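You operate a simulated robot arm through the tools that you are given. There is no shell and no other tool. Be economical: measure what you need, move in short steps, check, and stop when the job is done.

You are at the controls of a simulated robot arm. One attempt, no reset.

JOB
Put both dark brown rolls in the bread bin and wipe the crumbs.
Fine: its lid shut, teal cloth back where it lay.

It is judged by the outcome, as a careful person would: the job done as asked, and still so three seconds after it is handed in. It fails if anything else is knocked over, pushed out of place, dropped, spilled or broken. Lids that push on must go on centred and level and be pressed home; caps that screw on are set level and turned clockwise until they are tight. Flat cloth is picked up by pressing the open fingertips on it (5 to 10 N) and closing them slowly along it; thin cloth reads only 2 to 8 mm in the jaws.

ROBOT AND FRAMES
A 7-joint arm with a two-finger parallel gripper, fixed in place. Base frame: the origin is at the foot of the arm, x ahead of it, y to its left, z up; the work surface is at about z = 0.9. Readings come in m, degrees, newtons and seconds.
With the tool pointing down near the work surface it reaches from about 0.34 to 0.74 m from the base axis. Its first joint turns from -115.0 to 115.0 degrees. Payload 3.91 kg.
Tool frame: the origin (TCP) lies between the finger pads and is the grasp point; the fingertips stand 0.03 m ahead of it; z points along the fingers, y is the line along which they close. Largest opening 0.11 m; finger width 0.02, thickness 0.01; the body of the gripper, 0.048 by 0.112 m, starts 0.055 m behind the TCP.
Orientation is that of the tool frame in the base frame, as [roll, pitch, yaw] about the fixed x, y, z axes, in that order (R = Rz(yaw) Ry(pitch) Rx(roll)). With the fingers straight down and closing along the base's y, the tool's x points along the base's -x, its y along +y and its z along -z.

CONTROLS
- The arm moves only by the tool drive_tool. Its argument "rows" is a list of rows, each a list of 3 entries, a list of its own where there are three numbers: the shift along the tool's x, y, z in m, then the turn, a rotation vector about the tool's x, y, z in degrees, then the opening, from 0 (shut) to 1 (fully open). In form: [[[x, y, z], [ax, ay, az], jaw], ...]. A call has 1 to 10 rows; each row shifts and turns the commanded pose from where the row before left it, along the tool's axes as they then stand. Rows are played at 5 a second. More than 0.05 m and 8.6 degrees between two rows, or a gripper value outside its range, and nothing of the call is played. Where a pose cannot be reached the arm comes as near as it can. A force on the tool above 40 N (or 10 N above the force at the start of the call, whichever is more), or a blocked arm, ends the call early, and 0.2 s more pass. The fingers move at their own pace (about 0.108 m/s each) and stop on an object; they squeeze with about 40 N. The grip force told is the motor's: it shows also when the fingers shut on nothing. Time passes only in rows, and 0.2 s behind the last, so rows that do not move let the fingers close. The reply holds the time, the measured pose of the TCP, the force on the tool along the base axes, the opening and the grip force, in the units named above and with some noise.
- Cameras (640 x 400 px; columns grow to the right, rows downward): "scene" is fixed at [0.402, -0.494, 1.6203]; the picture's right is [0.96, -0.29, 0.00], its down [-0.16, -0.54, -0.83] and it looks along [0.24, 0.79, -0.56] (base axes); focal length 314 px, centre (320, 200). "wrist" rides on the gripper at [0.072, 0.017, -0.103] in the tool frame; the picture's right is [-0.23, 0.97, 0.00], its down [-0.76, -0.18, -0.62] and it looks along [-0.61, -0.14, 0.78] (tool axes); focal length 222 px, centre (320, 200). There is no depth. A picture from a camera that has moved, and an enlarged one, comes with that camera's place and axes in the base frame and with its lens. The place of the scene camera against the robot may be out by one fixed shift of up to 0.018 m in any direction.
- camera(camera): a new picture of that camera. The clock stands still meanwhile.
- raise_lower(by): slides the trunk up (or, below 0, down) by that many m; the arm rides with it, the base frame stays. It gives what a move gives, with no picture.
- zoom(camera, box): a new picture of the part [left, top, right, bottom] of that camera's present view, enlarged. The clock stands still meanwhile.
- finish_job(): hands the job in; it is judged then, once.

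Go step by step. Nothing tells you positions but the pictures and the camera data: compare them with the known pose of the tool, close in by small moves and look again before you grip or let go. The budget is 120 turns and 76 pictures, counting those below and the enlarged ones. Unless the task says otherwise, let go and move clear before handing in, and close with one line.

The tools are called after "Request:" by a JSON object that holds its "method" and its "body". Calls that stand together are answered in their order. drive_tool: Moves the arm, as the interface text tells. Its arguments: {"type":"object","properties":{"rows":{"type":"array","items":{"type":"array"}}},"required":["rows"]} The other tools are called the same way: raise_lower (by) slides the trunk up or down; camera (camera) takes a picture; zoom (camera, box) takes an enlarged picture of a part of a camera's view; finish_job () hands the job in.

At the start:

```text
time_s: 0.0
eef_pos: [0.3928, 0.275, 1.3434]
ee_rot: [180.0, -0.1, 179.9]
force: [-0.4, 0.1, 0.1]
finger_gap: 0.1101
grasp_force: 0.1
trunk travel left (down, up): [-0.85, 0.14]
```

scene: 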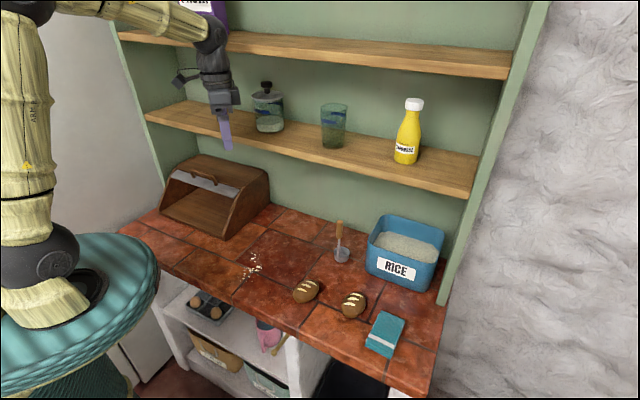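
wrist: 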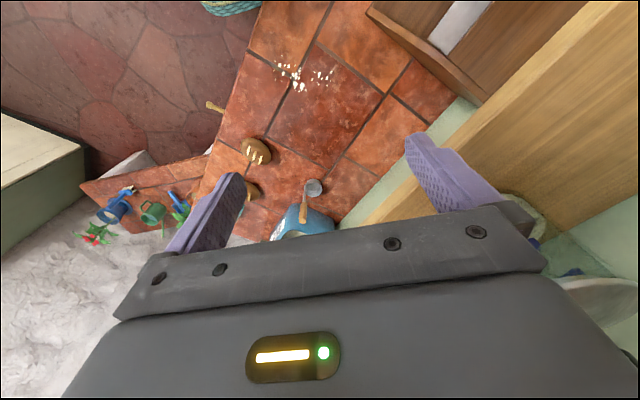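

I see a bread bin at the left, two dark brown rolls, crumbs, and a folded teal cloth on the right of the counter. I'll look closer at the details first.

Request:
{"method": "zoom", "body": {"camera": "scene", "box": [140, 140, 300, 240]}}

Request:
{"method": "zoom", "body": {"camera": "scene", "box": [220, 230, 440, 390]}}

Request:
{"method": "zoom", "body": {"camera": "scene", "box": [140, 260, 320, 400]}}

```text
4.00 times, centred on (220, 190) of scene
camera zoom: at [0.402, -0.494, 1.6203], right [0.96, -0.29, 0.0], down [-0.16, -0.54, -0.83], along [0.24, 0.79, -0.56], focal length 1258 px, centre (720, 240)
```

zoom: 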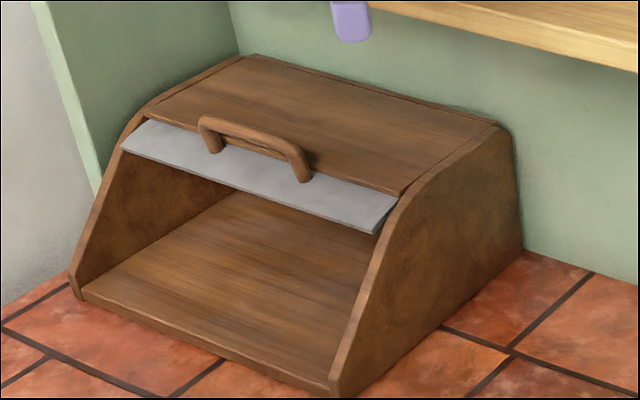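

```text
2.50 times, centred on (330, 310) of scene
camera zoom: at [0.402, -0.494, 1.6203], right [0.96, -0.29, 0.0], down [-0.16, -0.54, -0.83], along [0.24, 0.79, -0.56], focal length 786 px, centre (295, -75)
```

zoom: 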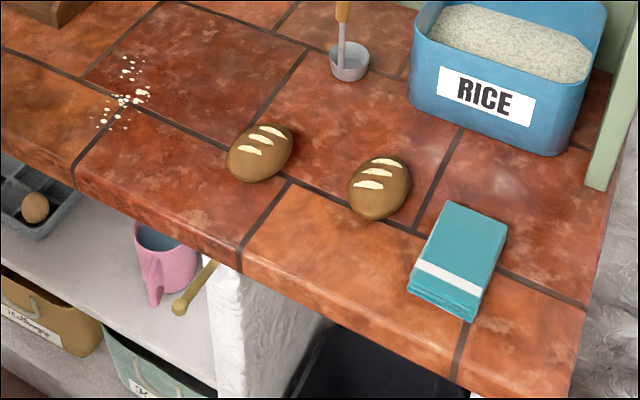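

```text
2.86 times, centred on (230, 330) of scene
camera zoom: at [0.402, -0.494, 1.6203], right [0.96, -0.29, 0.0], down [-0.16, -0.54, -0.83], along [0.24, 0.79, -0.56], focal length 898 px, centre (577, -171)
```

zoom: 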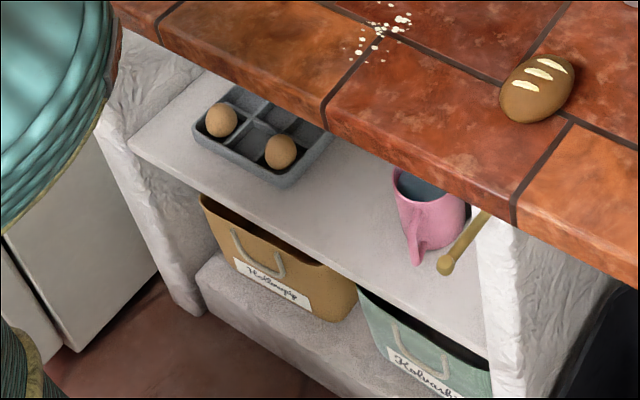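

The rolls are near (0.53, 0.06) and (0.64, -0.02), the crumbs near (0.40, 0.24), and the bin is at (0.2–0.4, 0.5–0.65), turned about 45°. I'll move above the rolls and turn the tool to match the bin.

Request:
{"method": "drive_tool", "body": {"rows": [[[-0.0124, -0.0364, 0.0271], [0, 0, 0], 1], [[-0.0124, -0.0364, 0.0271], [0, 0, 0], 1], [[-0.0124, -0.0364, 0.0271], [0, 0, 0], 1], [[-0.0124, -0.0364, 0.0271], [0, 0, 0], 1], [[-0.0124, -0.0364, 0.0271], [0, 0, 0], 1], [[-0.0124, -0.0364, 0.0271], [0, 0, 0], 1], [[-0.0124, -0.0364, 0.0271], [0, 0, 0], 1]]}}

Request:
{"method": "drive_tool", "body": {"rows": [[[0, 0, 0], [0, 0, -7.5], 1], [[0, 0, 0], [0, 0, -7.5], 1], [[0, 0, 0], [0, 0, -7.5], 1], [[0, 0, 0], [0, 0, -7.5], 1], [[0, 0, 0], [0, 0, -7.5], 1], [[0, 0, 0], [0, 0, -7.5], 1]]}}

Request:
{"method": "camera", "body": {"camera": "wrist"}}

Request:
{"method": "camera", "body": {"camera": "scene"}}

```text
time_s: 1.6
eef_pos: [0.4819, 0.019, 1.1531]
ee_rot: [179.9, 0.0, -179.9]
force: [0.1, -0.5, 1.2]
finger_gap: 0.1103
grasp_force: 0.1
trunk travel left (down, up): [-0.85, 0.14]
```

```text
time_s: 3.0
eef_pos: [0.4786, 0.0204, 1.153]
ee_rot: [180.0, -0.1, -134.8]
force: [0.6, -0.1, 0.3]
finger_gap: 0.1099
grasp_force: 0.1
trunk travel left (down, up): [-0.85, 0.14]
```

```text
70 pictures are left
camera wrist: at [0.416, -0.0194, 1.2556], right [-0.53, 0.85, 0.0], down [0.66, 0.41, 0.62], along [0.53, 0.33, -0.78], focal length 222 px, centre (320, 200)
```

wrist: 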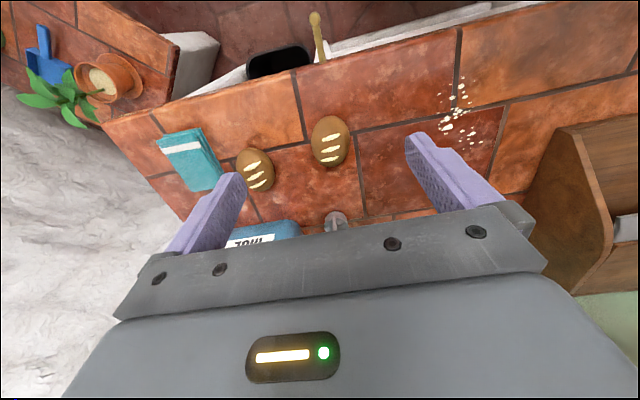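

```text
69 pictures are left
```

scene: 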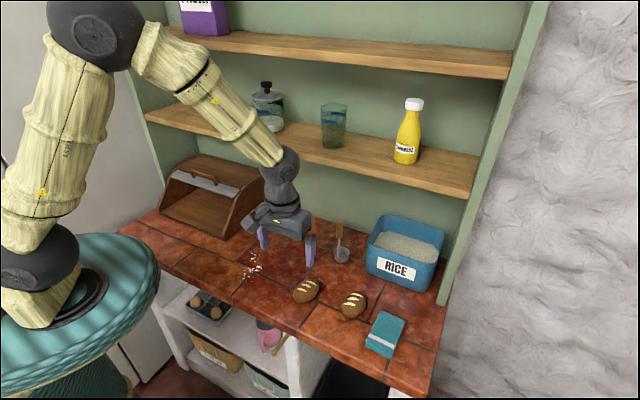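

Request:
{"method": "zoom", "body": {"camera": "wrist", "box": [140, 80, 380, 230]}}

Request:
{"method": "zoom", "body": {"camera": "wrist", "box": [400, 60, 640, 210]}}

```text
2.67 times, centred on (260, 155) of wrist
camera zoom: at [0.416, -0.0194, 1.2556], right [-0.53, 0.85, 0.0], down [0.66, 0.41, 0.62], along [0.53, 0.33, -0.78], focal length 592 px, centre (480, 320)
```

zoom: 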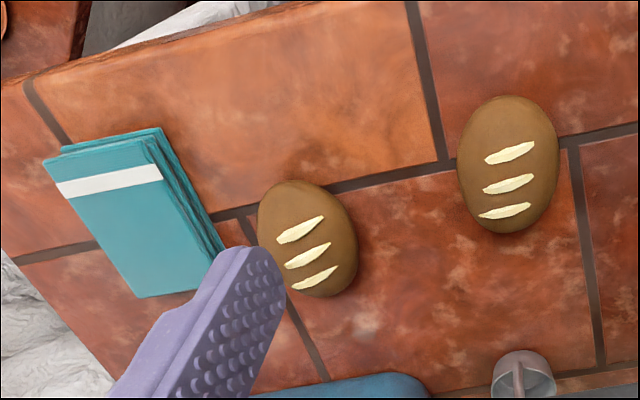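

```text
2.67 times, centred on (520, 135) of wrist
camera zoom: at [0.416, -0.0194, 1.2556], right [-0.53, 0.85, 0.0], down [0.66, 0.41, 0.62], along [0.53, 0.33, -0.78], focal length 592 px, centre (-213, 373)
```

zoom: 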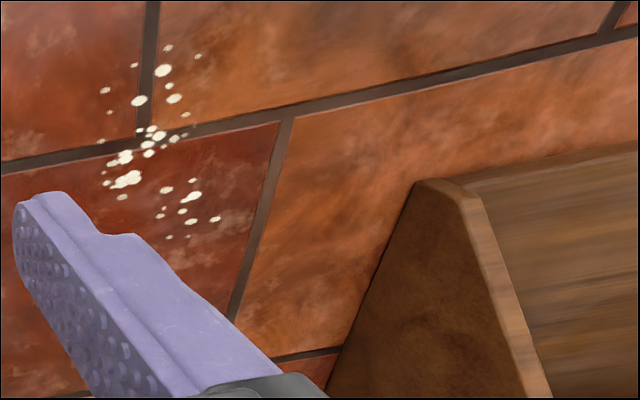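

Positions from the wrist camera: roll 1 is at (0.535, 0.073) with its long axis near 33°, and roll 2 is at (0.645, -0.008) near 39°. I'll tilt the tool 45° outward, so I can later reach under the bin lid without changing the roll's attitude, and go to a pregrasp at roll 1.

Request:
{"method": "drive_tool", "body": {"rows": [[[0, 0, 0], [0, 0, 6], 1], [[0, 0, 0], [0, 0, 6], 1], [[0, 0, 0], [0, -7.5, 0], 1], [[0, 0, 0], [0, -7.5, 0], 1], [[0, 0, 0], [0, -7.5, 0], 1], [[0, 0, 0], [0, -7.5, 0], 1], [[0, 0, 0], [0, -7.5, 0], 1], [[0, 0, 0], [0, -7.5, 0], 1]]}}

Request:
{"method": "drive_tool", "body": {"rows": [[[0.0343, 0.005, 0.0307], [0, 0, 0], 1], [[0.0343, 0.005, 0.0307], [0, 0, 0], 1], [[0.0343, 0.005, 0.0307], [0, 0, 0], 1], [[0, 0, 0], [0, 0, 0], 1]]}}

Request:
{"method": "camera", "body": {"camera": "wrist"}}

Request:
{"method": "camera", "body": {"camera": "scene"}}

```text
time_s: 4.8
eef_pos: [0.4802, 0.0194, 1.1537]
ee_rot: [180.0, 45.2, -147.0]
force: [-0.3, 0.2, -0.5]
finger_gap: 0.1098
grasp_force: 0.0
trunk travel left (down, up): [-0.85, 0.14]
```

```text
time_s: 5.8
eef_pos: [0.4646, 0.0295, 1.0153]
ee_rot: [-179.9, 45.0, -146.9]
force: [-0.8, 0.5, 0.4]
finger_gap: 0.1098
grasp_force: 0.1
trunk travel left (down, up): [-0.85, 0.14]
```

```text
66 pictures are left
camera wrist: at [0.3504, -0.0243, 1.0358], right [-0.4, 0.9, 0.16], down [0.18, -0.1, 0.98], along [0.9, 0.42, -0.12], focal length 222 px, centre (320, 200)
```

wrist: 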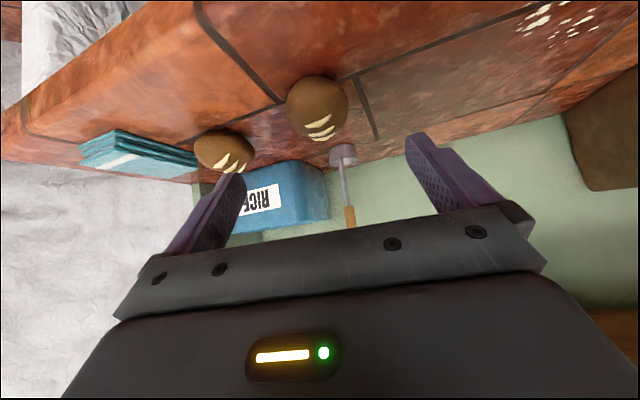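

```text
65 pictures are left
```

scene: 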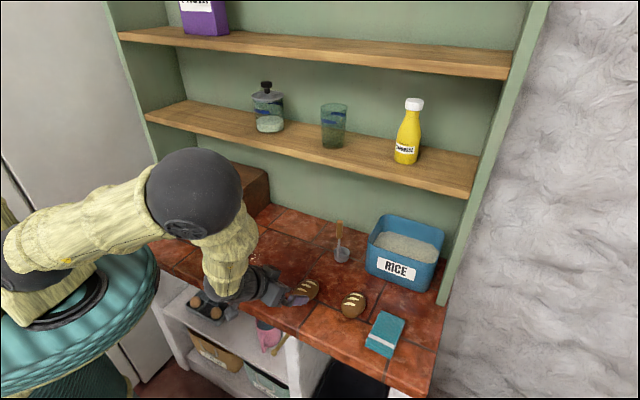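

Roll 1 is lined up between the fingers. I'll advance along the tool axis and grip.

Request:
{"method": "drive_tool", "body": {"rows": [[[0, -0.001, 0.04], [0, 0, 0], 1], [[0, -0.001, 0.04], [0, 0, 0], 1], [[0, 0, 0.025], [0, 0, 0], 1], [[0, 0, 0.013], [0, 0, 0], 1], [[0, 0, 0], [0, 0, 0], 1]]}}

Request:
{"method": "camera", "body": {"camera": "wrist"}}

Request:
{"method": "zoom", "body": {"camera": "scene", "box": [220, 240, 380, 340]}}

```text
time_s: 7.0
eef_pos: [0.536, 0.0723, 0.9311]
ee_rot: [-179.9, 45.1, -146.9]
force: [-0.4, -0.4, 0.2]
finger_gap: 0.1098
grasp_force: 0.0
trunk travel left (down, up): [-0.85, 0.14]
```

```text
64 pictures are left
camera wrist: at [0.4219, 0.0186, 0.9522], right [-0.4, 0.9, 0.16], down [0.18, -0.1, 0.98], along [0.9, 0.42, -0.12], focal length 222 px, centre (320, 200)
```

wrist: 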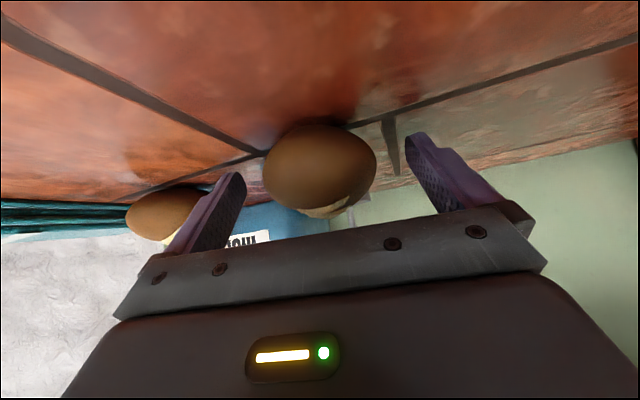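

```text
4.00 times, centred on (300, 290) of scene
camera zoom: at [0.402, -0.494, 1.6203], right [0.96, -0.29, 0.0], down [-0.16, -0.54, -0.83], along [0.24, 0.79, -0.56], focal length 1258 px, centre (400, -160)
```

zoom: 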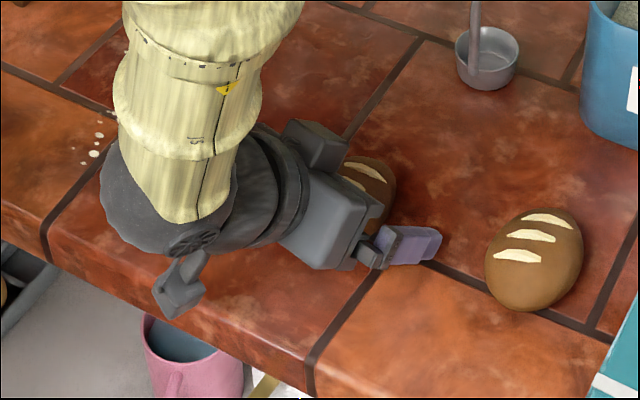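

The roll sits centrally between the fingers, so I'll close on it.

Request:
{"method": "drive_tool", "body": {"rows": [[[0, 0, 0], [0, 0, 0], 0.7], [[0, 0, 0], [0, 0, 0], 0.5], [[0, 0, 0], [0, 0, 0], 0.4], [[0, 0, 0], [0, 0, 0], 0.4], [[0, 0, 0], [0, 0, 0], 0.3], [[0, 0, 0], [0, 0, 0], 0.3]]}}

```text
time_s: 8.4
eef_pos: [0.5353, 0.0732, 0.9318]
ee_rot: [180.0, 45.1, -147.1]
force: [-0.9, 0.3, -0.6]
finger_gap: 0.0576
grasp_force: 39.9
trunk travel left (down, up): [-0.85, 0.14]
```

Roll 1 is gripped (58 mm). I'll lift it, turn the tool to the bin's heading, and slide left in front of the bin.

Request:
{"method": "drive_tool", "body": {"rows": [[[-0.03, 0, -0.03], [0, 0, 0], 0.3], [[-0.03, 0, -0.03], [0, 0, 0], 0.3], [[-0.03, 0, -0.03], [0, 0, 0], 0.3], [[0, 0, 0], [-4.24, 0, -4.24], 0.3], [[0, 0, 0], [-4.24, 0, -4.24], 0.3], [[0, 0.045, 0], [0, 0, 0], 0.3], [[0, 0.045, 0], [0, 0, 0], 0.3], [[0, 0.045, 0], [0, 0, 0], 0.3], [[0, 0.045, 0], [0, 0, 0], 0.3], [[0, 0.045, 0], [0, 0, 0], 0.3]]}}

Request:
{"method": "drive_tool", "body": {"rows": [[[0, 0.045, 0], [0, 0, 0], 0.3], [[0, 0.045, 0], [0, 0, 0], 0.3], [[0, 0.045, 0], [0, 0, 0], 0.3], [[0, 0.045, 0], [0, 0, 0], 0.3], [[0, 0.045, 0], [0, 0, 0], 0.3], [[0, 0.045, 0], [0, 0, 0], 0.3], [[0, 0, 0], [0, 0, 0], 0.3]]}}

Request:
{"method": "camera", "body": {"camera": "wrist"}}

Request:
{"method": "camera", "body": {"camera": "scene"}}

```text
time_s: 10.6
eef_pos: [0.3962, 0.2442, 1.0527]
ee_rot: [-179.9, 45.0, -134.8]
force: [-0.3, -0.5, -1.6]
finger_gap: 0.0577
grasp_force: 39.5
out of reach, approached as far as the arm can: row 9, 10
trunk travel left (down, up): [-0.85, 0.14]
```

```text
time_s: 12.2
eef_pos: [0.2123, 0.4367, 1.0522]
ee_rot: [-179.9, 44.9, -135.0]
force: [0.7, 0.6, -0.8]
finger_gap: 0.0572
grasp_force: 40.0
out of reach, approached as far as the arm can: row 1
trunk travel left (down, up): [-0.85, 0.14]
```

```text
62 pictures are left
camera wrist: at [0.1124, 0.3618, 1.0725], right [-0.57, 0.8, 0.16], down [0.2, -0.06, 0.98], along [0.79, 0.59, -0.12], focal length 222 px, centre (320, 200)
```

wrist: 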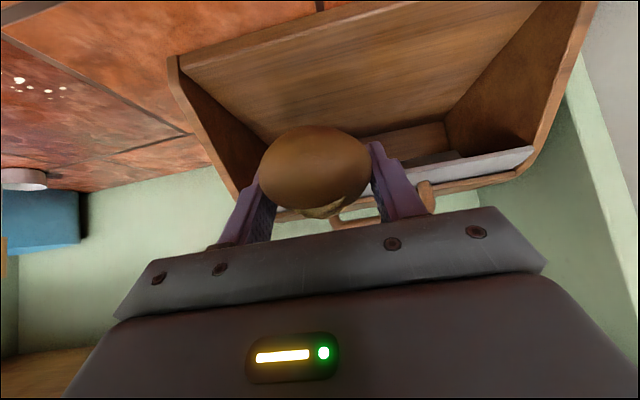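

```text
61 pictures are left
```

scene: 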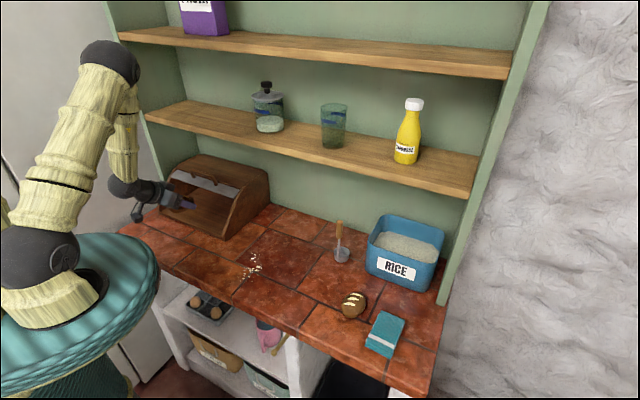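

Request:
{"method": "zoom", "body": {"camera": "wrist", "box": [150, 0, 630, 300]}}

Request:
{"method": "zoom", "body": {"camera": "wrist", "box": [360, 80, 560, 205]}}

```text
1.33 times, centred on (390, 150) of wrist
camera zoom: at [0.1124, 0.3618, 1.0725], right [-0.57, 0.8, 0.16], down [0.2, -0.06, 0.98], along [0.79, 0.59, -0.12], focal length 296 px, centre (227, 267)
```

zoom: 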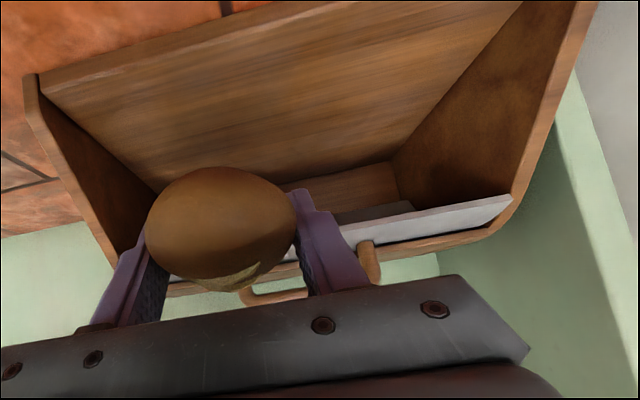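

```text
3.20 times, centred on (460, 142) of wrist
camera zoom: at [0.1124, 0.3618, 1.0725], right [-0.57, 0.8, 0.16], down [0.2, -0.06, 0.98], along [0.79, 0.59, -0.12], focal length 711 px, centre (-128, 384)
```

zoom: 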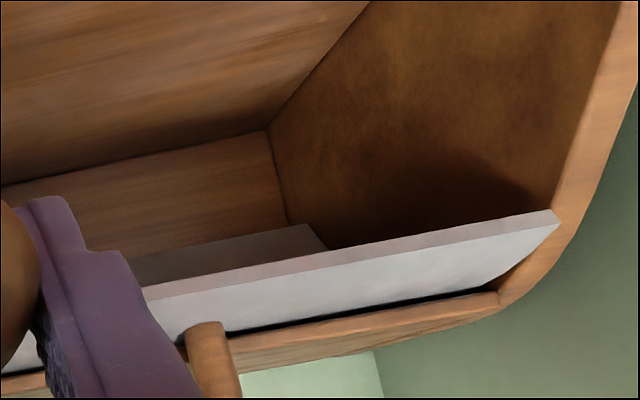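

The bin's front edge is at h≈0.50 along the 45° diagonal, and its grey sliding lid is parked under the top with its lip near z≈1.02. I'll line up low in front of the bin's left half, then slide in under the lid.

Request:
{"method": "drive_tool", "body": {"rows": [[[0, 0.034, 0], [0, 0, 0], 0.3], [[0, 0.034, 0], [0, 0, 0], 0.3], [[0, 0.033, 0], [0, 0, 0], 0.3], [[0.0183, 0, 0.0283], [0, 0, 0], 0.3], [[0.0183, 0, 0.0283], [0, 0, 0], 0.3], [[0.0183, 0, 0.0283], [0, 0, 0], 0.3], [[0, 0, 0], [0, 0, 0], 0.3]]}}

Request:
{"method": "camera", "body": {"camera": "wrist"}}

Request:
{"method": "zoom", "body": {"camera": "scene", "box": [120, 130, 280, 230]}}

```text
time_s: 13.8
eef_pos: [0.156, 0.5249, 0.9516]
ee_rot: [180.0, 45.0, -135.0]
force: [0.2, 0.1, -0.7]
finger_gap: 0.0577
grasp_force: 40.3
trunk travel left (down, up): [-0.85, 0.14]
```

```text
58 pictures are left
camera wrist: at [0.0565, 0.4481, 0.9728], right [-0.58, 0.8, 0.16], down [0.19, -0.06, 0.98], along [0.79, 0.6, -0.12], focal length 222 px, centre (320, 200)
```

wrist: 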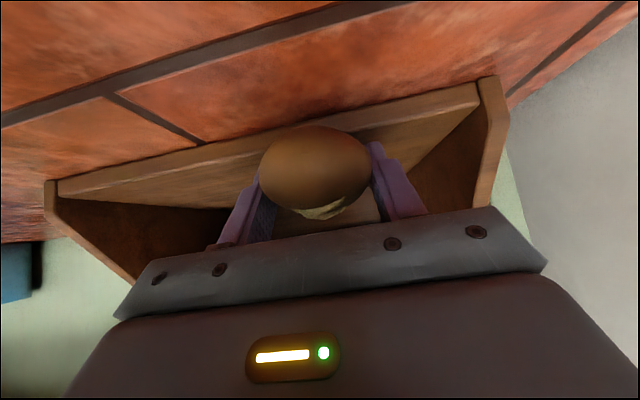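

```text
4.00 times, centred on (200, 180) of scene
camera zoom: at [0.402, -0.494, 1.6203], right [0.96, -0.29, 0.0], down [-0.16, -0.54, -0.83], along [0.24, 0.79, -0.56], focal length 1258 px, centre (800, 280)
```

zoom: 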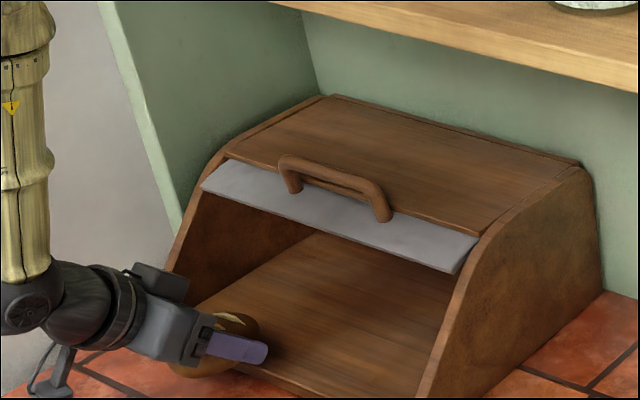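

The roll is level in front of the opening and centred between side panels. I'll slide it in horizontally.

Request:
{"method": "drive_tool", "body": {"rows": [[[-0.019, 0, 0.019], [0, 0, 0], 0.3], [[-0.019, 0, 0.019], [0, 0, 0], 0.3], [[-0.019, 0, 0.019], [0, 0, 0], 0.3], [[-0.019, 0, 0.019], [0, 0, 0], 0.3], [[0, 0, 0], [0, 0, 0], 0.3]]}}

Request:
{"method": "zoom", "body": {"camera": "scene", "box": [120, 130, 280, 230]}}

Request:
{"method": "camera", "body": {"camera": "wrist"}}

```text
time_s: 15.0
eef_pos: [0.2333, 0.6003, 0.9529]
ee_rot: [180.0, 45.0, -134.9]
force: [-0.6, -0.1, 0.0]
finger_gap: 0.0576
grasp_force: 40.2
trunk travel left (down, up): [-0.85, 0.14]
```

```text
4.00 times, centred on (200, 180) of scene
camera zoom: at [0.402, -0.494, 1.6203], right [0.96, -0.29, 0.0], down [-0.16, -0.54, -0.83], along [0.24, 0.79, -0.56], focal length 1258 px, centre (800, 280)
```

zoom: 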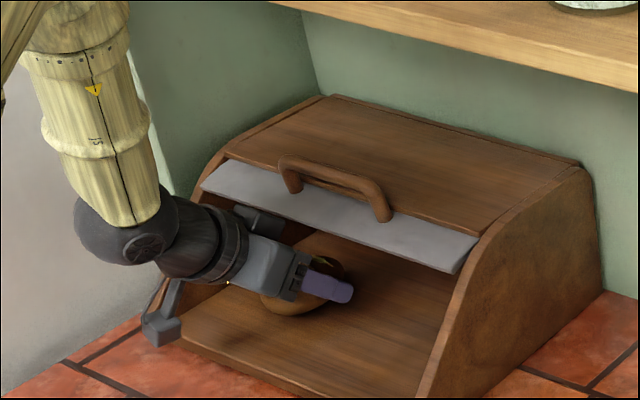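

```text
55 pictures are left
camera wrist: at [0.132, 0.5246, 0.9733], right [-0.58, 0.8, 0.16], down [0.19, -0.06, 0.98], along [0.79, 0.6, -0.12], focal length 222 px, centre (320, 200)
```

wrist: 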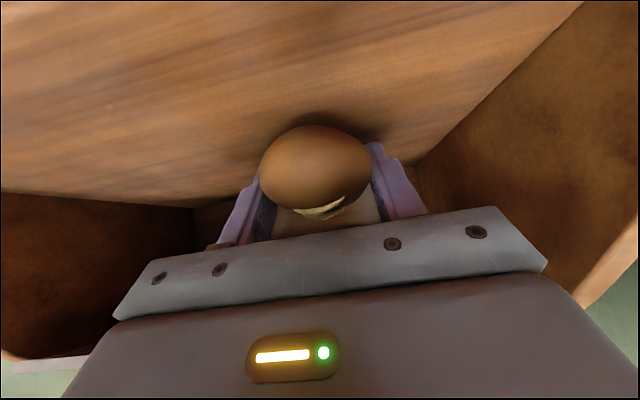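

The roll is inside, hovering just above the floor. I'll lower until contact shows.

Request:
{"method": "drive_tool", "body": {"rows": [[[0.0021, 0, 0.0021], [0, 0, 0], 0.3], [[0.0021, 0, 0.0021], [0, 0, 0], 0.3], [[0, 0, 0], [0, 0, 0], 0.3]]}}

Request:
{"method": "drive_tool", "body": {"rows": [[[0.0018, 0, 0.0018], [0, 0, 0], 0.3], [[0, 0, 0], [0, 0, 0], 0.3]]}}

```text
time_s: 15.8
eef_pos: [0.2327, 0.5995, 0.9475]
ee_rot: [179.9, 45.2, -135.1]
force: [-0.6, -0.3, 12.3]
finger_gap: 0.0577
grasp_force: 40.1
trunk travel left (down, up): [-0.85, 0.14]
```

```text
time_s: 16.4
eef_pos: [0.2325, 0.601, 0.949]
ee_rot: [179.9, 45.5, -135.1]
force: [-1.2, 1.4, 31.1]
finger_gap: 0.0573
grasp_force: 39.8
trunk travel left (down, up): [-0.85, 0.14]
```

Contact confirmed. I'll ease the load off, open, and back out along the tool axis.

Request:
{"method": "drive_tool", "body": {"rows": [[[-0.0025, 0, -0.0025], [0, 0, 0], 0.3], [[0, 0, 0], [0, 0, 0], 0.55], [[0, 0, 0], [0, 0, 0], 0.65], [[0, 0, 0], [0, 0, 0], 0.75], [[0, 0, -0.02], [0, 0, 0], 0.75], [[0, 0, -0.03], [0, 0, 0], 0.75], [[0, 0, -0.04], [0, 0, 0], 0.75], [[0, 0, -0.03], [0, 0, 0], 0.75]]}}

Request:
{"method": "camera", "body": {"camera": "wrist"}}

```text
time_s: 18.2
eef_pos: [0.1733, 0.5384, 1.0315]
ee_rot: [180.0, 45.0, -134.8]
force: [0.1, -1.1, -0.2]
finger_gap: 0.0822
grasp_force: 0.1
trunk travel left (down, up): [-0.85, 0.14]
```

```text
54 pictures are left
camera wrist: at [0.0722, 0.4629, 1.054], right [-0.58, 0.8, 0.16], down [0.19, -0.06, 0.98], along [0.79, 0.6, -0.12], focal length 222 px, centre (320, 200)
```

wrist: 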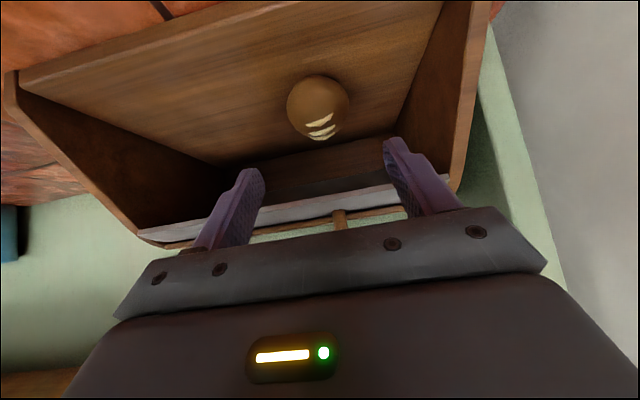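

Roll 1 rests in the bin. Next I go back for roll 2.

Request:
{"method": "drive_tool", "body": {"rows": [[[0.0046, 0, -0.026], [0, 0, 0], 1], [[0.0046, 0, -0.026], [0, 0, 0], 1], [[0, -0.0474, 0], [0, 0, 0], 1], [[0, -0.0474, 0], [0, 0, 0], 1], [[0, -0.0474, 0], [0, 0, 0], 1], [[0, -0.0474, 0], [0, 0, 0], 1], [[0, -0.0474, 0], [0, 0, 0], 1], [[0, -0.0474, 0], [0, 0, 0], 1], [[0, -0.0474, 0], [0, 0, 0], 1], [[0, -0.0474, 0], [0, 0, 0], 1]]}}

Request:
{"method": "drive_tool", "body": {"rows": [[[0, -0.0474, 0], [0, 0, 0], 1], [[0, -0.0474, 0], [0, 0, 0], 1], [[0, -0.0474, 0], [0, 0, 0], 1], [[0, -0.0474, 0], [0, 0, 0], 1], [[0, -0.0474, 0], [0, 0, 0], 1], [[0, -0.0474, 0], [0, 0, 0], 1], [[0, 0, 0], [4.24, 0, 4.24], 1], [[0, 0, 0], [0, 0, 0], 1]]}}

```text
time_s: 20.4
eef_pos: [0.4123, 0.2404, 1.062]
ee_rot: [179.8, 45.0, -135.0]
force: [-0.4, 0.5, 0.2]
finger_gap: 0.11
grasp_force: 0.0
trunk travel left (down, up): [-0.85, 0.14]
```

```text
time_s: 22.2
eef_pos: [0.6121, 0.0406, 1.0634]
ee_rot: [179.9, 45.0, -141.1]
force: [-0.2, 0.8, 0.0]
finger_gap: 0.1098
grasp_force: 0.2
trunk travel left (down, up): [-0.85, 0.14]
```

Request:
{"method": "drive_tool", "body": {"rows": [[[0.032, -0.0195, -0.0103], [0, 0, 0], 1], [[0.032, -0.0195, -0.0103], [0, 0, 0], 1], [[0.032, -0.0195, -0.0103], [0, 0, 0], 1], [[0, 0, 0], [0, 0, 0], 1]]}}

Request:
{"method": "camera", "body": {"camera": "wrist"}}

```text
time_s: 23.2
eef_pos: [0.5785, -0.0607, 1.0171]
ee_rot: [-180.0, 45.0, -140.9]
force: [-0.3, 0.4, 0.2]
finger_gap: 0.11
grasp_force: 0.0
trunk travel left (down, up): [-0.85, 0.14]
```

```text
53 pictures are left
camera wrist: at [0.4711, -0.1253, 1.0379], right [-0.49, 0.86, 0.16], down [0.19, -0.08, 0.98], along [0.85, 0.51, -0.12], focal length 222 px, centre (320, 200)
```

wrist: 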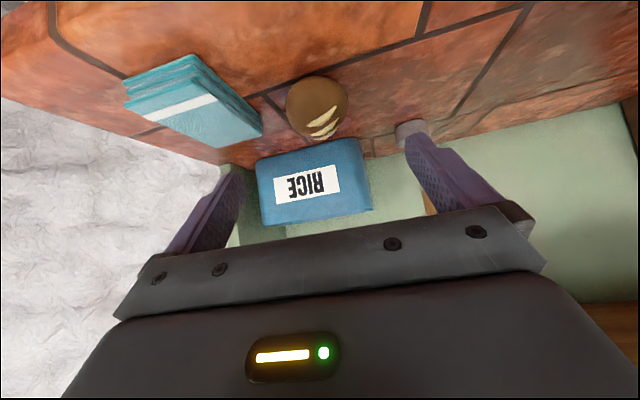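

Roll 2 is centred. The cloth corner is close on one side, so I'll narrow the jaws to about 85 mm before advancing.

Request:
{"method": "drive_tool", "body": {"rows": [[[0, -0.0015, 0.0], [0, 0, 0], 0.76], [[0, 0, 0.04], [0, 0, 0], 0.76], [[0, 0, 0.04], [0, 0, 0], 0.76], [[0, 0, 0.025], [0, 0, 0], 0.76], [[0, 0, 0.013], [0, 0, 0], 0.76], [[0, 0, 0], [0, 0, 0], 0.76]]}}

Request:
{"method": "camera", "body": {"camera": "wrist"}}

```text
time_s: 24.6
eef_pos: [0.6445, -0.0093, 0.9329]
ee_rot: [-180.0, 45.0, -141.0]
force: [-0.1, 0.5, 0.4]
finger_gap: 0.0837
grasp_force: 0.0
trunk travel left (down, up): [-0.85, 0.14]
```

```text
52 pictures are left
camera wrist: at [0.5372, -0.0747, 0.9535], right [-0.49, 0.86, 0.16], down [0.19, -0.08, 0.98], along [0.85, 0.51, -0.12], focal length 222 px, centre (320, 200)
```

wrist: 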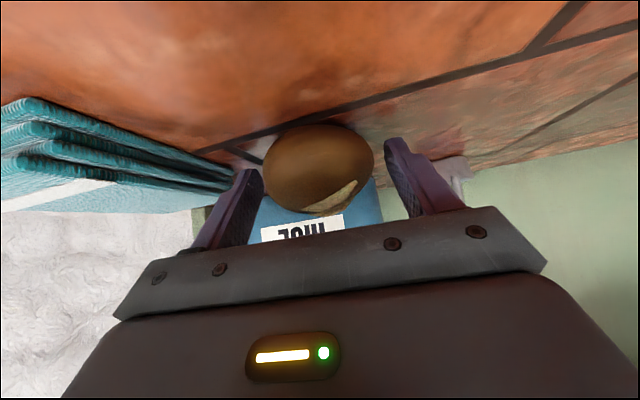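

Request:
{"method": "drive_tool", "body": {"rows": [[[0, 0, 0], [0, 0, 0], 0.6], [[0, 0, 0], [0, 0, 0], 0.5], [[0, 0, 0], [0, 0, 0], 0.4], [[0, 0, 0], [0, 0, 0], 0.3], [[0, 0, 0], [0, 0, 0], 0.3], [[-0.03, 0, -0.03], [0, 0, 0], 0.3], [[-0.03, 0, -0.03], [0, 0, 0], 0.3], [[-0.03, 0, -0.03], [0, 0, 0], 0.3], [[0, 0, 0], [-4.24, 0, -4.24], 0.3]]}}

```text
time_s: 26.6
eef_pos: [0.6459, -0.0101, 1.0599]
ee_rot: [179.9, 44.9, -135.0]
force: [0.5, -1.1, -0.6]
finger_gap: 0.0576
grasp_force: 39.8
trunk travel left (down, up): [-0.85, 0.14]
```

Roll 2 is lifted. Carrying it to the bin's right half.

Request:
{"method": "drive_tool", "body": {"rows": [[[-0.0046, 0.0472, 0.0046], [0, 0, 0], 0.3], [[-0.0046, 0.0472, 0.0046], [0, 0, 0], 0.3], [[-0.0046, 0.0472, 0.0046], [0, 0, 0], 0.3], [[-0.0046, 0.0472, 0.0046], [0, 0, 0], 0.3], [[0, 0.0472, 0], [0, 0, 0], 0.3], [[0, 0.0472, 0], [0, 0, 0], 0.3], [[0, 0.0472, 0], [0, 0, 0], 0.3], [[0, 0.0472, 0], [0, 0, 0], 0.3], [[0, 0.0472, 0], [0, 0, 0], 0.3], [[0, 0.0472, 0], [0, 0, 0], 0.3]]}}

Request:
{"method": "drive_tool", "body": {"rows": [[[0, 0.0472, 0], [0, 0, 0], 0.3], [[0, 0.0472, 0], [0, 0, 0], 0.3], [[0, 0.0472, 0], [0, 0, 0], 0.3], [[0, 0, 0], [0, 0, 0], 0.3]]}}

Request:
{"method": "camera", "body": {"camera": "wrist"}}

```text
time_s: 28.8
eef_pos: [0.3276, 0.344, 1.0607]
ee_rot: [-179.8, 45.0, -134.9]
force: [0.4, 0.9, -0.7]
finger_gap: 0.0575
grasp_force: 40.3
trunk travel left (down, up): [-0.85, 0.14]
```

```text
time_s: 29.8
eef_pos: [0.229, 0.4412, 1.0613]
ee_rot: [179.9, 45.0, -135.0]
force: [0.9, -0.4, -1.0]
finger_gap: 0.0577
grasp_force: 39.9
trunk travel left (down, up): [-0.85, 0.14]
```

```text
51 pictures are left
camera wrist: at [0.1295, 0.3649, 1.0816], right [-0.57, 0.8, 0.16], down [0.2, -0.06, 0.98], along [0.79, 0.59, -0.12], focal length 222 px, centre (320, 200)
```

wrist: 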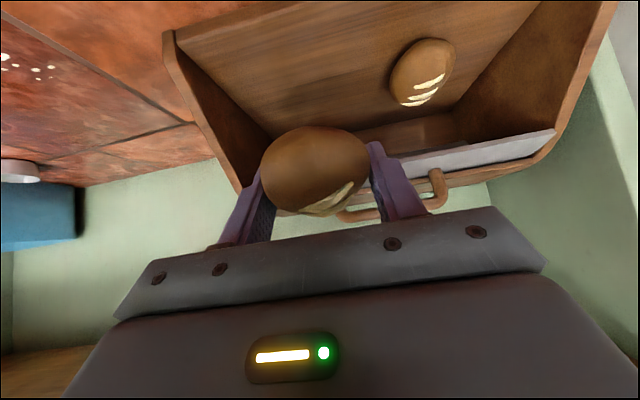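

Roll 1 is sitting well inside. I'll lower roll 2 in front of the opening, then slide in.

Request:
{"method": "drive_tool", "body": {"rows": [[[0.0255, 0, 0.0255], [0, 0, 0], 0.3], [[0.0255, 0, 0.0255], [0, 0, 0], 0.3], [[0.0255, 0, 0.0255], [0, 0, 0], 0.3], [[-0.0202, 0, 0.0202], [0, 0, 0], 0.3], [[-0.0202, 0, 0.0202], [0, 0, 0], 0.3], [[-0.0202, 0, 0.0202], [0, 0, 0], 0.3], [[-0.0202, 0, 0.0202], [0, 0, 0], 0.3], [[0, 0, 0], [0, 0, 0], 0.3]]}}

Request:
{"method": "camera", "body": {"camera": "wrist"}}

```text
time_s: 31.6
eef_pos: [0.309, 0.5226, 0.9518]
ee_rot: [-180.0, 45.1, -135.0]
force: [0.2, -0.1, 0.1]
finger_gap: 0.0577
grasp_force: 39.8
trunk travel left (down, up): [-0.85, 0.14]
```

```text
50 pictures are left
camera wrist: at [0.2096, 0.4469, 0.9727], right [-0.58, 0.8, 0.16], down [0.2, -0.06, 0.98], along [0.79, 0.6, -0.12], focal length 222 px, centre (320, 200)
```

wrist: 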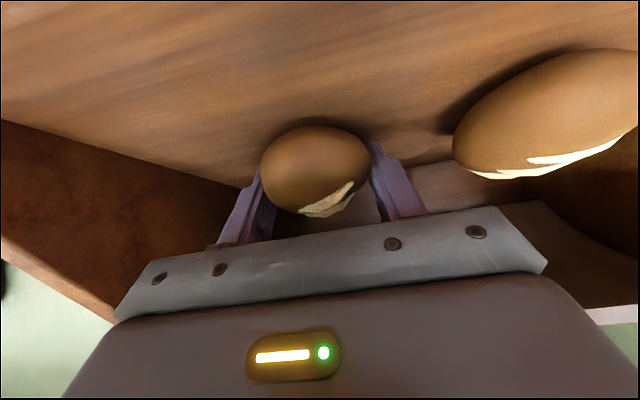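

Request:
{"method": "drive_tool", "body": {"rows": [[[0.0021, 0, 0.0021], [0, 0, 0], 0.3], [[0, 0, 0], [0, 0, 0], 0.3], [[0, 0, 0], [0, 0, 0], 0.55], [[0, 0, 0], [0, 0, 0], 0.65], [[0, 0, 0], [0, 0, 0], 0.72], [[0, 0, -0.02], [0, 0, 0], 0.72], [[0, 0, -0.03], [0, 0, 0], 0.72], [[0, 0, -0.04], [0, 0, 0], 0.72], [[0, 0, -0.03], [0, 0, 0], 0.72], [[0.005, 0, -0.04], [0, 0, 0], 0.72]]}}

Request:
{"method": "camera", "body": {"camera": "wrist"}}

```text
time_s: 33.8
eef_pos: [0.2264, 0.4396, 1.0603]
ee_rot: [-180.0, 45.0, -134.9]
force: [0.0, -0.4, 1.0]
finger_gap: 0.0792
grasp_force: 0.1
trunk travel left (down, up): [-0.85, 0.14]
```

```text
49 pictures are left
camera wrist: at [0.126, 0.3632, 1.0809], right [-0.58, 0.8, 0.16], down [0.19, -0.06, 0.98], along [0.79, 0.59, -0.12], focal length 222 px, centre (320, 200)
```

wrist: 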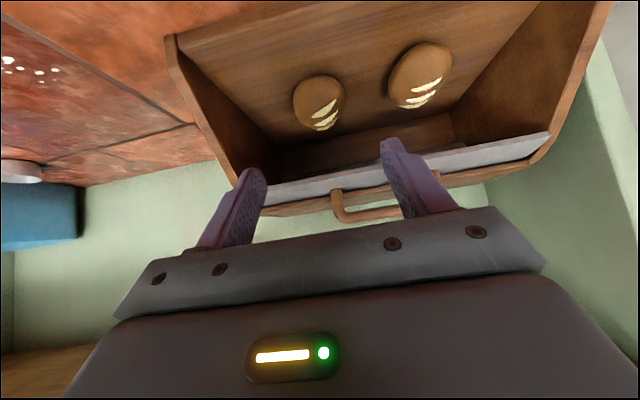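

Both rolls are in the bin. The lid is next, so I'll look closely at the handle and the lid mechanism.

Request:
{"method": "zoom", "body": {"camera": "scene", "box": [150, 145, 270, 220]}}

Request:
{"method": "drive_tool", "body": {"rows": [[[0, 0, -0.045], [0, 0, 0], 0.72], [[-0.03, 0, -0.03], [0, 0, 0], 0.72], [[-0.03, 0, -0.03], [0, 0, 0], 0.72], [[0, 0, 0], [0, 7.5, 0], 0.72], [[0, 0, 0], [0, 7.5, 0], 0.72], [[0, 0, 0], [0, 7.5, 0], 0.72], [[0, 0, 0], [0, 7.5, 0], 0.72]]}}

Request:
{"method": "camera", "body": {"camera": "wrist"}}

```text
5.33 times, centred on (210, 182) of scene
camera zoom: at [0.402, -0.494, 1.6203], right [0.96, -0.29, 0.0], down [-0.16, -0.54, -0.83], along [0.24, 0.79, -0.56], focal length 1677 px, centre (907, 293)
```

zoom: 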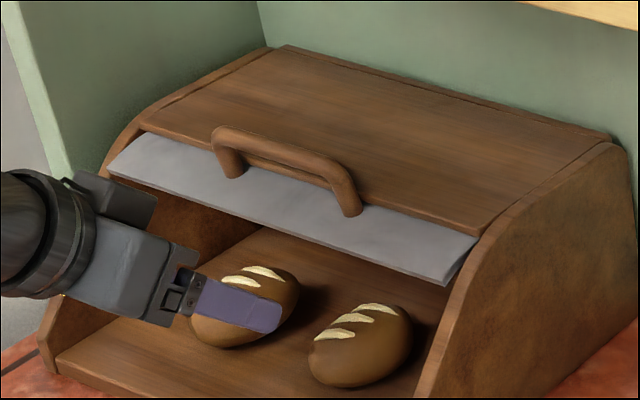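

```text
time_s: 35.4
eef_pos: [0.2054, 0.4164, 1.176]
ee_rot: [180.0, 14.9, -135.0]
force: [0.2, -0.2, 0.1]
finger_gap: 0.0791
grasp_force: 0.2
trunk travel left (down, up): [-0.85, 0.14]
```

```text
47 pictures are left
camera wrist: at [0.1244, 0.3613, 1.2567], right [-0.53, 0.84, 0.06], down [0.53, 0.28, 0.8], along [0.66, 0.46, -0.6], focal length 222 px, centre (320, 200)
```

wrist: 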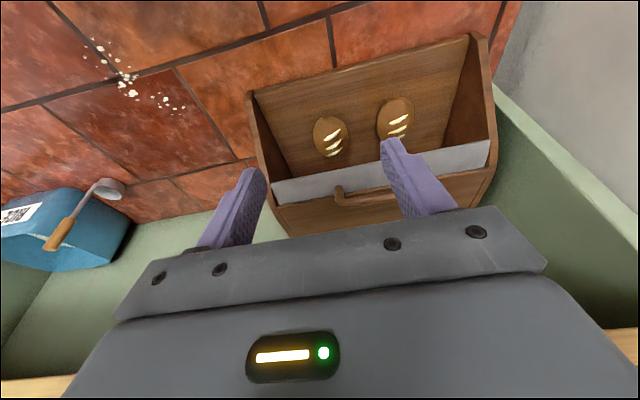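

The grey plate is the lid, a curved panel tucked under the top. Its handle bar is near h≈0.60, z≈1.06, l≈0.21. I'll come over the bar with shut fingers at 45° and draw it forward and down.

Request:
{"method": "drive_tool", "body": {"rows": [[[0, 0, 0], [0, -7.5, 0], 0.3], [[0, 0, 0], [0, -7.5, 0], 0], [[0, 0, 0], [0, -7.5, 0], 0], [[0, 0, 0], [0, -7.5, 0], 0], [[0, 0.0305, 0], [0, 0, 0], 0], [[0, 0.0305, 0], [0, 0, 0], 0], [[-0.0193, 0, 0.0461], [0, 0, 0], 0], [[-0.0193, 0, 0.0461], [0, 0, 0], 0], [[0, 0, 0], [0, 0, 0], 0]]}}

Request:
{"method": "camera", "body": {"camera": "wrist"}}

Request:
{"method": "zoom", "body": {"camera": "scene", "box": [120, 100, 312, 220]}}

```text
time_s: 37.4
eef_pos: [0.2278, 0.5265, 1.1377]
ee_rot: [-180.0, 45.0, -134.9]
force: [0.0, 0.4, 0.0]
finger_gap: 0.0001
grasp_force: 37.2
trunk travel left (down, up): [-0.85, 0.14]
```

```text
46 pictures are left
camera wrist: at [0.1274, 0.4503, 1.1586], right [-0.58, 0.8, 0.16], down [0.19, -0.06, 0.98], along [0.79, 0.6, -0.12], focal length 222 px, centre (320, 200)
```

wrist: 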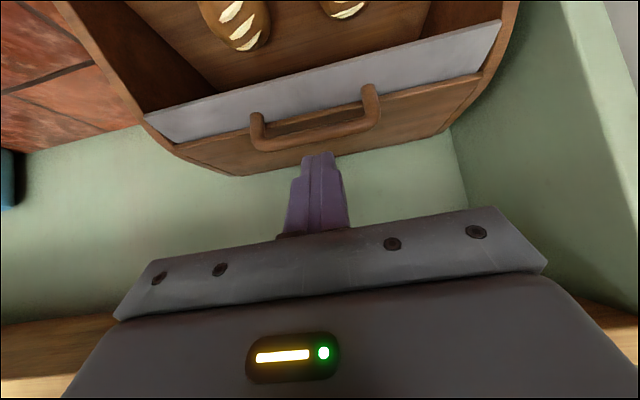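

```text
3.33 times, centred on (216, 160) of scene
camera zoom: at [0.402, -0.494, 1.6203], right [0.96, -0.29, 0.0], down [-0.16, -0.54, -0.83], along [0.24, 0.79, -0.56], focal length 1048 px, centre (667, 333)
```

zoom: 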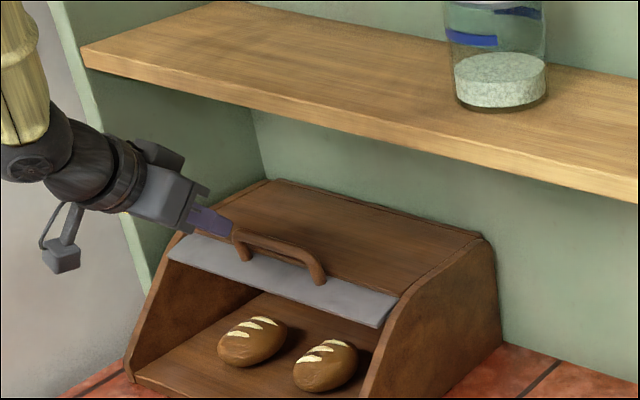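

Request:
{"method": "drive_tool", "body": {"rows": [[[-0.025, 0, 0.02], [0, 0, 0], 0], [[-0.0146, 0, 0.03], [0, 0, 0], 0], [[0, 0, 0.032], [0, 0, 0], 0], [[0, 0, 0], [0, 0, 0], 0]]}}

Request:
{"method": "camera", "body": {"camera": "wrist"}}

Request:
{"method": "zoom", "body": {"camera": "scene", "box": [140, 120, 268, 200]}}

```text
time_s: 38.4
eef_pos: [0.2875, 0.5872, 1.1064]
ee_rot: [180.0, 45.1, -134.9]
force: [-0.3, 0.8, 0.0]
finger_gap: 0.0001
grasp_force: 37.6
trunk travel left (down, up): [-0.85, 0.14]
```

```text
44 pictures are left
camera wrist: at [0.1868, 0.5112, 1.1288], right [-0.58, 0.8, 0.16], down [0.19, -0.06, 0.98], along [0.79, 0.6, -0.12], focal length 222 px, centre (320, 200)
```

wrist: 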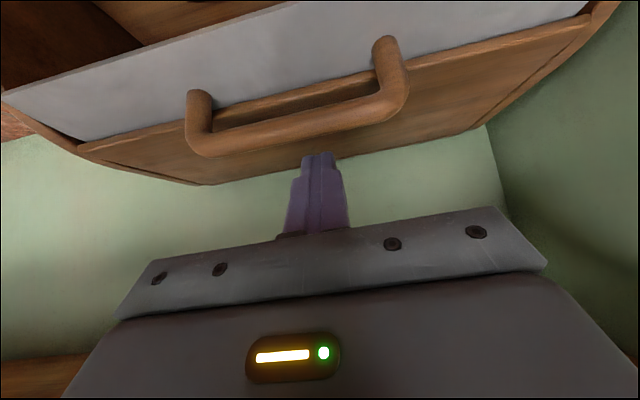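

```text
5.00 times, centred on (204, 160) of scene
camera zoom: at [0.402, -0.494, 1.6203], right [0.96, -0.29, 0.0], down [-0.16, -0.54, -0.83], along [0.24, 0.79, -0.56], focal length 1572 px, centre (900, 400)
```

zoom: 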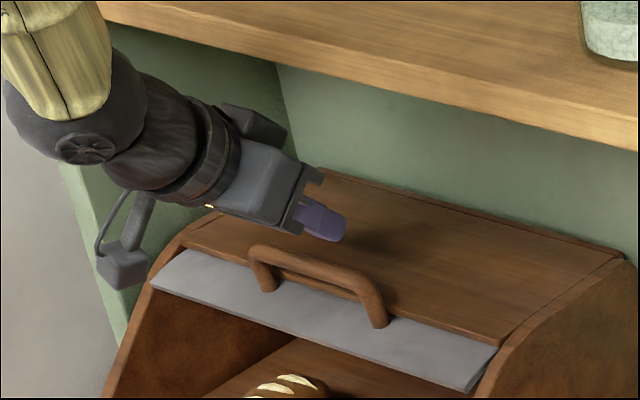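

The fingertips are just behind the bar. I'll go slightly deeper, then draw along the tool's x (forward and down) in a short first pull.

Request:
{"method": "drive_tool", "body": {"rows": [[[0, -0.01, 0.01], [0, 0, 0], 0], [[0.012, 0, 0], [0, 0, 0], 0], [[0.012, 0, 0], [0, 0, 0], 0], [[0.012, 0, 0], [0, 0, 0], 0], [[0, 0, 0], [0, 0, 0], 0]]}}

Request:
{"method": "zoom", "body": {"camera": "scene", "box": [140, 120, 268, 200]}}

```text
time_s: 39.6
eef_pos: [0.2845, 0.5694, 1.08]
ee_rot: [179.9, 45.7, -135.3]
force: [12.1, 15.4, 27.7]
finger_gap: 0.0002
grasp_force: 37.9
trunk travel left (down, up): [-0.85, 0.14]
```

```text
5.00 times, centred on (204, 160) of scene
camera zoom: at [0.402, -0.494, 1.6203], right [0.96, -0.29, 0.0], down [-0.16, -0.54, -0.83], along [0.24, 0.79, -0.56], focal length 1572 px, centre (900, 400)
```

zoom: 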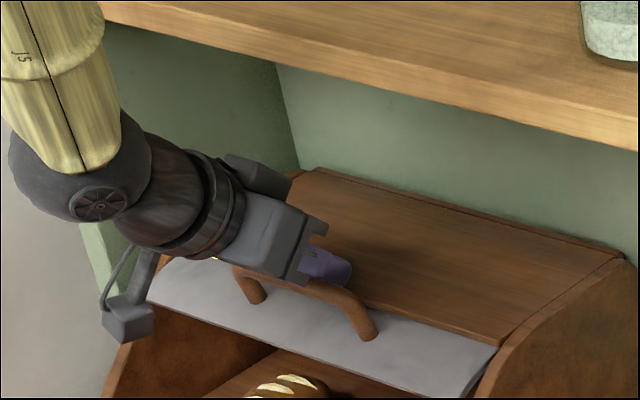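

The lid is moving, but the tip is near the wooden top. I'll pull more horizontally for this part of the arc.

Request:
{"method": "drive_tool", "body": {"rows": [[[0, 0, -0.006], [0, 0, 0], 0], [[0.009, 0, -0.005], [0, 0, 0], 0], [[0.009, 0, -0.005], [0, 0, 0], 0], [[0.009, 0, -0.004], [0, 0, 0], 0], [[0, 0, 0], [0, 0, 0], 0]]}}

Request:
{"method": "zoom", "body": {"camera": "scene", "box": [140, 120, 268, 200]}}

```text
time_s: 40.8
eef_pos: [0.2566, 0.5426, 1.0706]
ee_rot: [180.0, 45.0, -134.9]
force: [0.3, -0.2, 0.0]
finger_gap: 0.0003
grasp_force: 37.8
trunk travel left (down, up): [-0.85, 0.14]
```

```text
5.00 times, centred on (204, 160) of scene
camera zoom: at [0.402, -0.494, 1.6203], right [0.96, -0.29, 0.0], down [-0.16, -0.54, -0.83], along [0.24, 0.79, -0.56], focal length 1572 px, centre (900, 400)
```

zoom: 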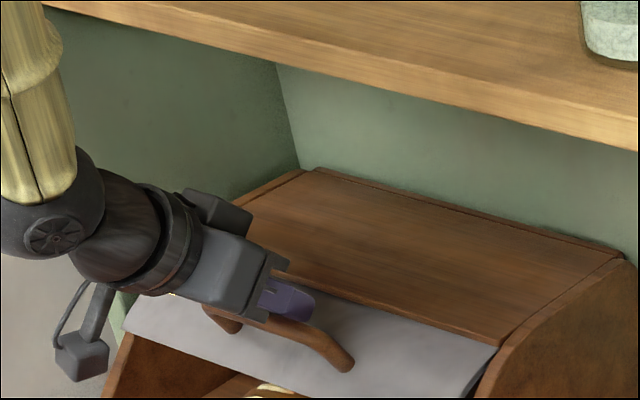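

The lid slides freely now. Continuing along the arc.

Request:
{"method": "drive_tool", "body": {"rows": [[[0.012, 0, -0.004], [0, 0, 0], 0], [[0.012, 0, -0.003], [0, 0, 0], 0], [[0.012, 0, -0.002], [0, 0, 0], 0], [[0.012, 0, -0.001], [0, 0, 0], 0], [[0, 0, 0], [0, 0, 0], 0]]}}

Request:
{"method": "zoom", "body": {"camera": "scene", "box": [120, 130, 280, 230]}}

Request:
{"method": "camera", "body": {"camera": "wrist"}}

```text
time_s: 42.0
eef_pos: [0.2295, 0.5151, 1.0436]
ee_rot: [180.0, 45.0, -135.0]
force: [0.3, 1.3, 0.8]
finger_gap: 0.0002
grasp_force: 37.6
trunk travel left (down, up): [-0.85, 0.14]
```

```text
4.00 times, centred on (200, 180) of scene
camera zoom: at [0.402, -0.494, 1.6203], right [0.96, -0.29, 0.0], down [-0.16, -0.54, -0.83], along [0.24, 0.79, -0.56], focal length 1258 px, centre (800, 280)
```

zoom: 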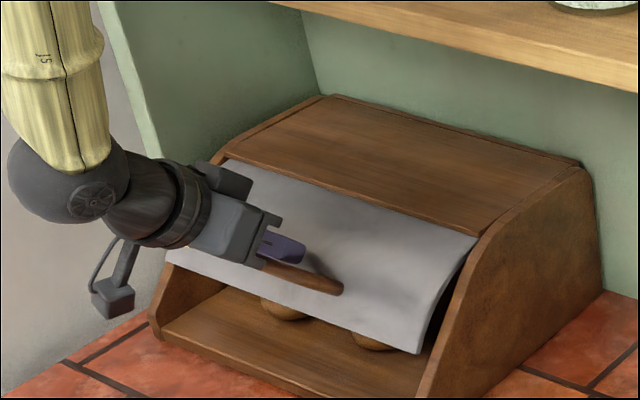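

```text
39 pictures are left
camera wrist: at [0.1294, 0.4387, 1.0641], right [-0.58, 0.8, 0.16], down [0.19, -0.06, 0.98], along [0.79, 0.59, -0.12], focal length 222 px, centre (320, 200)
```

wrist: 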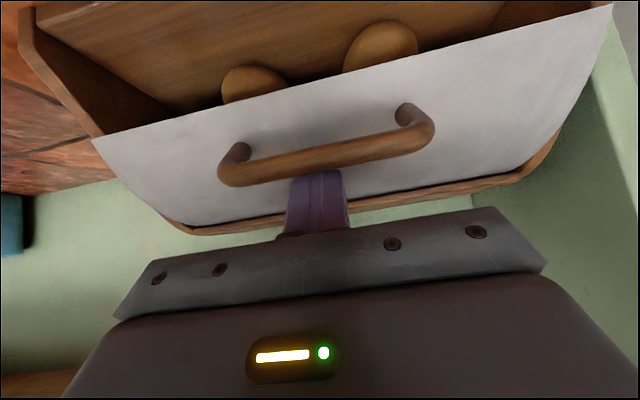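

Request:
{"method": "drive_tool", "body": {"rows": [[[0.012, 0, 0.0], [0, 0, 0], 0], [[0.012, 0, 0.002], [0, 0, 0], 0], [[0.012, 0, 0.003], [0, 0, 0], 0], [[0, 0, 0], [0, 0, 0], 0]]}}

Request:
{"method": "zoom", "body": {"camera": "scene", "box": [120, 130, 280, 230]}}

```text
time_s: 43.0
eef_pos: [0.2138, 0.499, 1.0133]
ee_rot: [-180.0, 45.0, -135.0]
force: [0.1, -0.3, -0.1]
finger_gap: 0.0
grasp_force: 37.7
trunk travel left (down, up): [-0.85, 0.14]
```

```text
4.00 times, centred on (200, 180) of scene
camera zoom: at [0.402, -0.494, 1.6203], right [0.96, -0.29, 0.0], down [-0.16, -0.54, -0.83], along [0.24, 0.79, -0.56], focal length 1258 px, centre (800, 280)
```

zoom: 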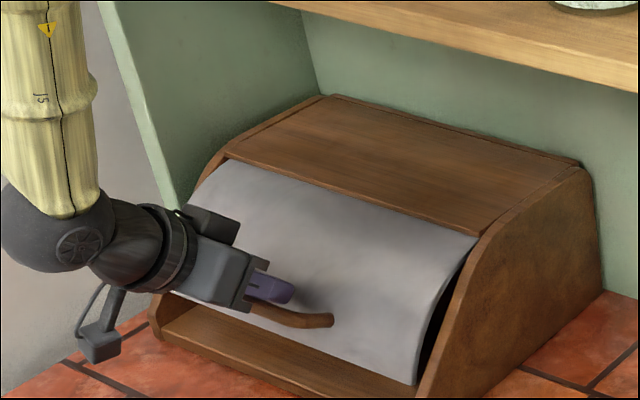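

Request:
{"method": "drive_tool", "body": {"rows": [[[0.011, 0, 0.004], [0, 0, 0], 0], [[0.011, 0, 0.005], [0, 0, 0], 0], [[0.011, 0, 0.005], [0, 0, 0], 0], [[0, 0, 0], [0, 0, 0], 0]]}}

Request:
{"method": "zoom", "body": {"camera": "scene", "box": [120, 130, 280, 230]}}

```text
time_s: 44.0
eef_pos: [0.2024, 0.4883, 0.9816]
ee_rot: [180.0, 44.9, -135.0]
force: [-5.7, -8.4, 3.1]
finger_gap: 0.0
grasp_force: 37.4
trunk travel left (down, up): [-0.85, 0.14]
```

```text
4.00 times, centred on (200, 180) of scene
camera zoom: at [0.402, -0.494, 1.6203], right [0.96, -0.29, 0.0], down [-0.16, -0.54, -0.83], along [0.24, 0.79, -0.56], focal length 1258 px, centre (800, 280)
```

zoom: 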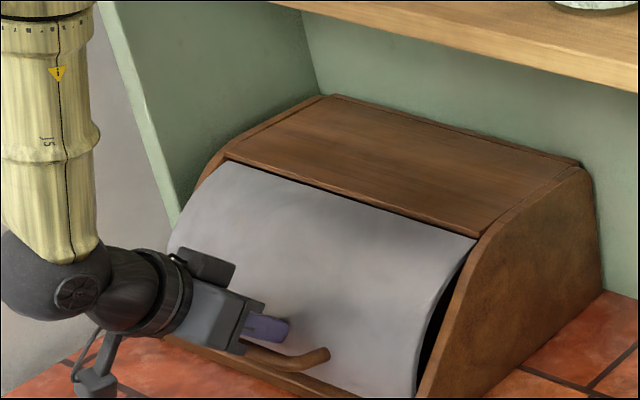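

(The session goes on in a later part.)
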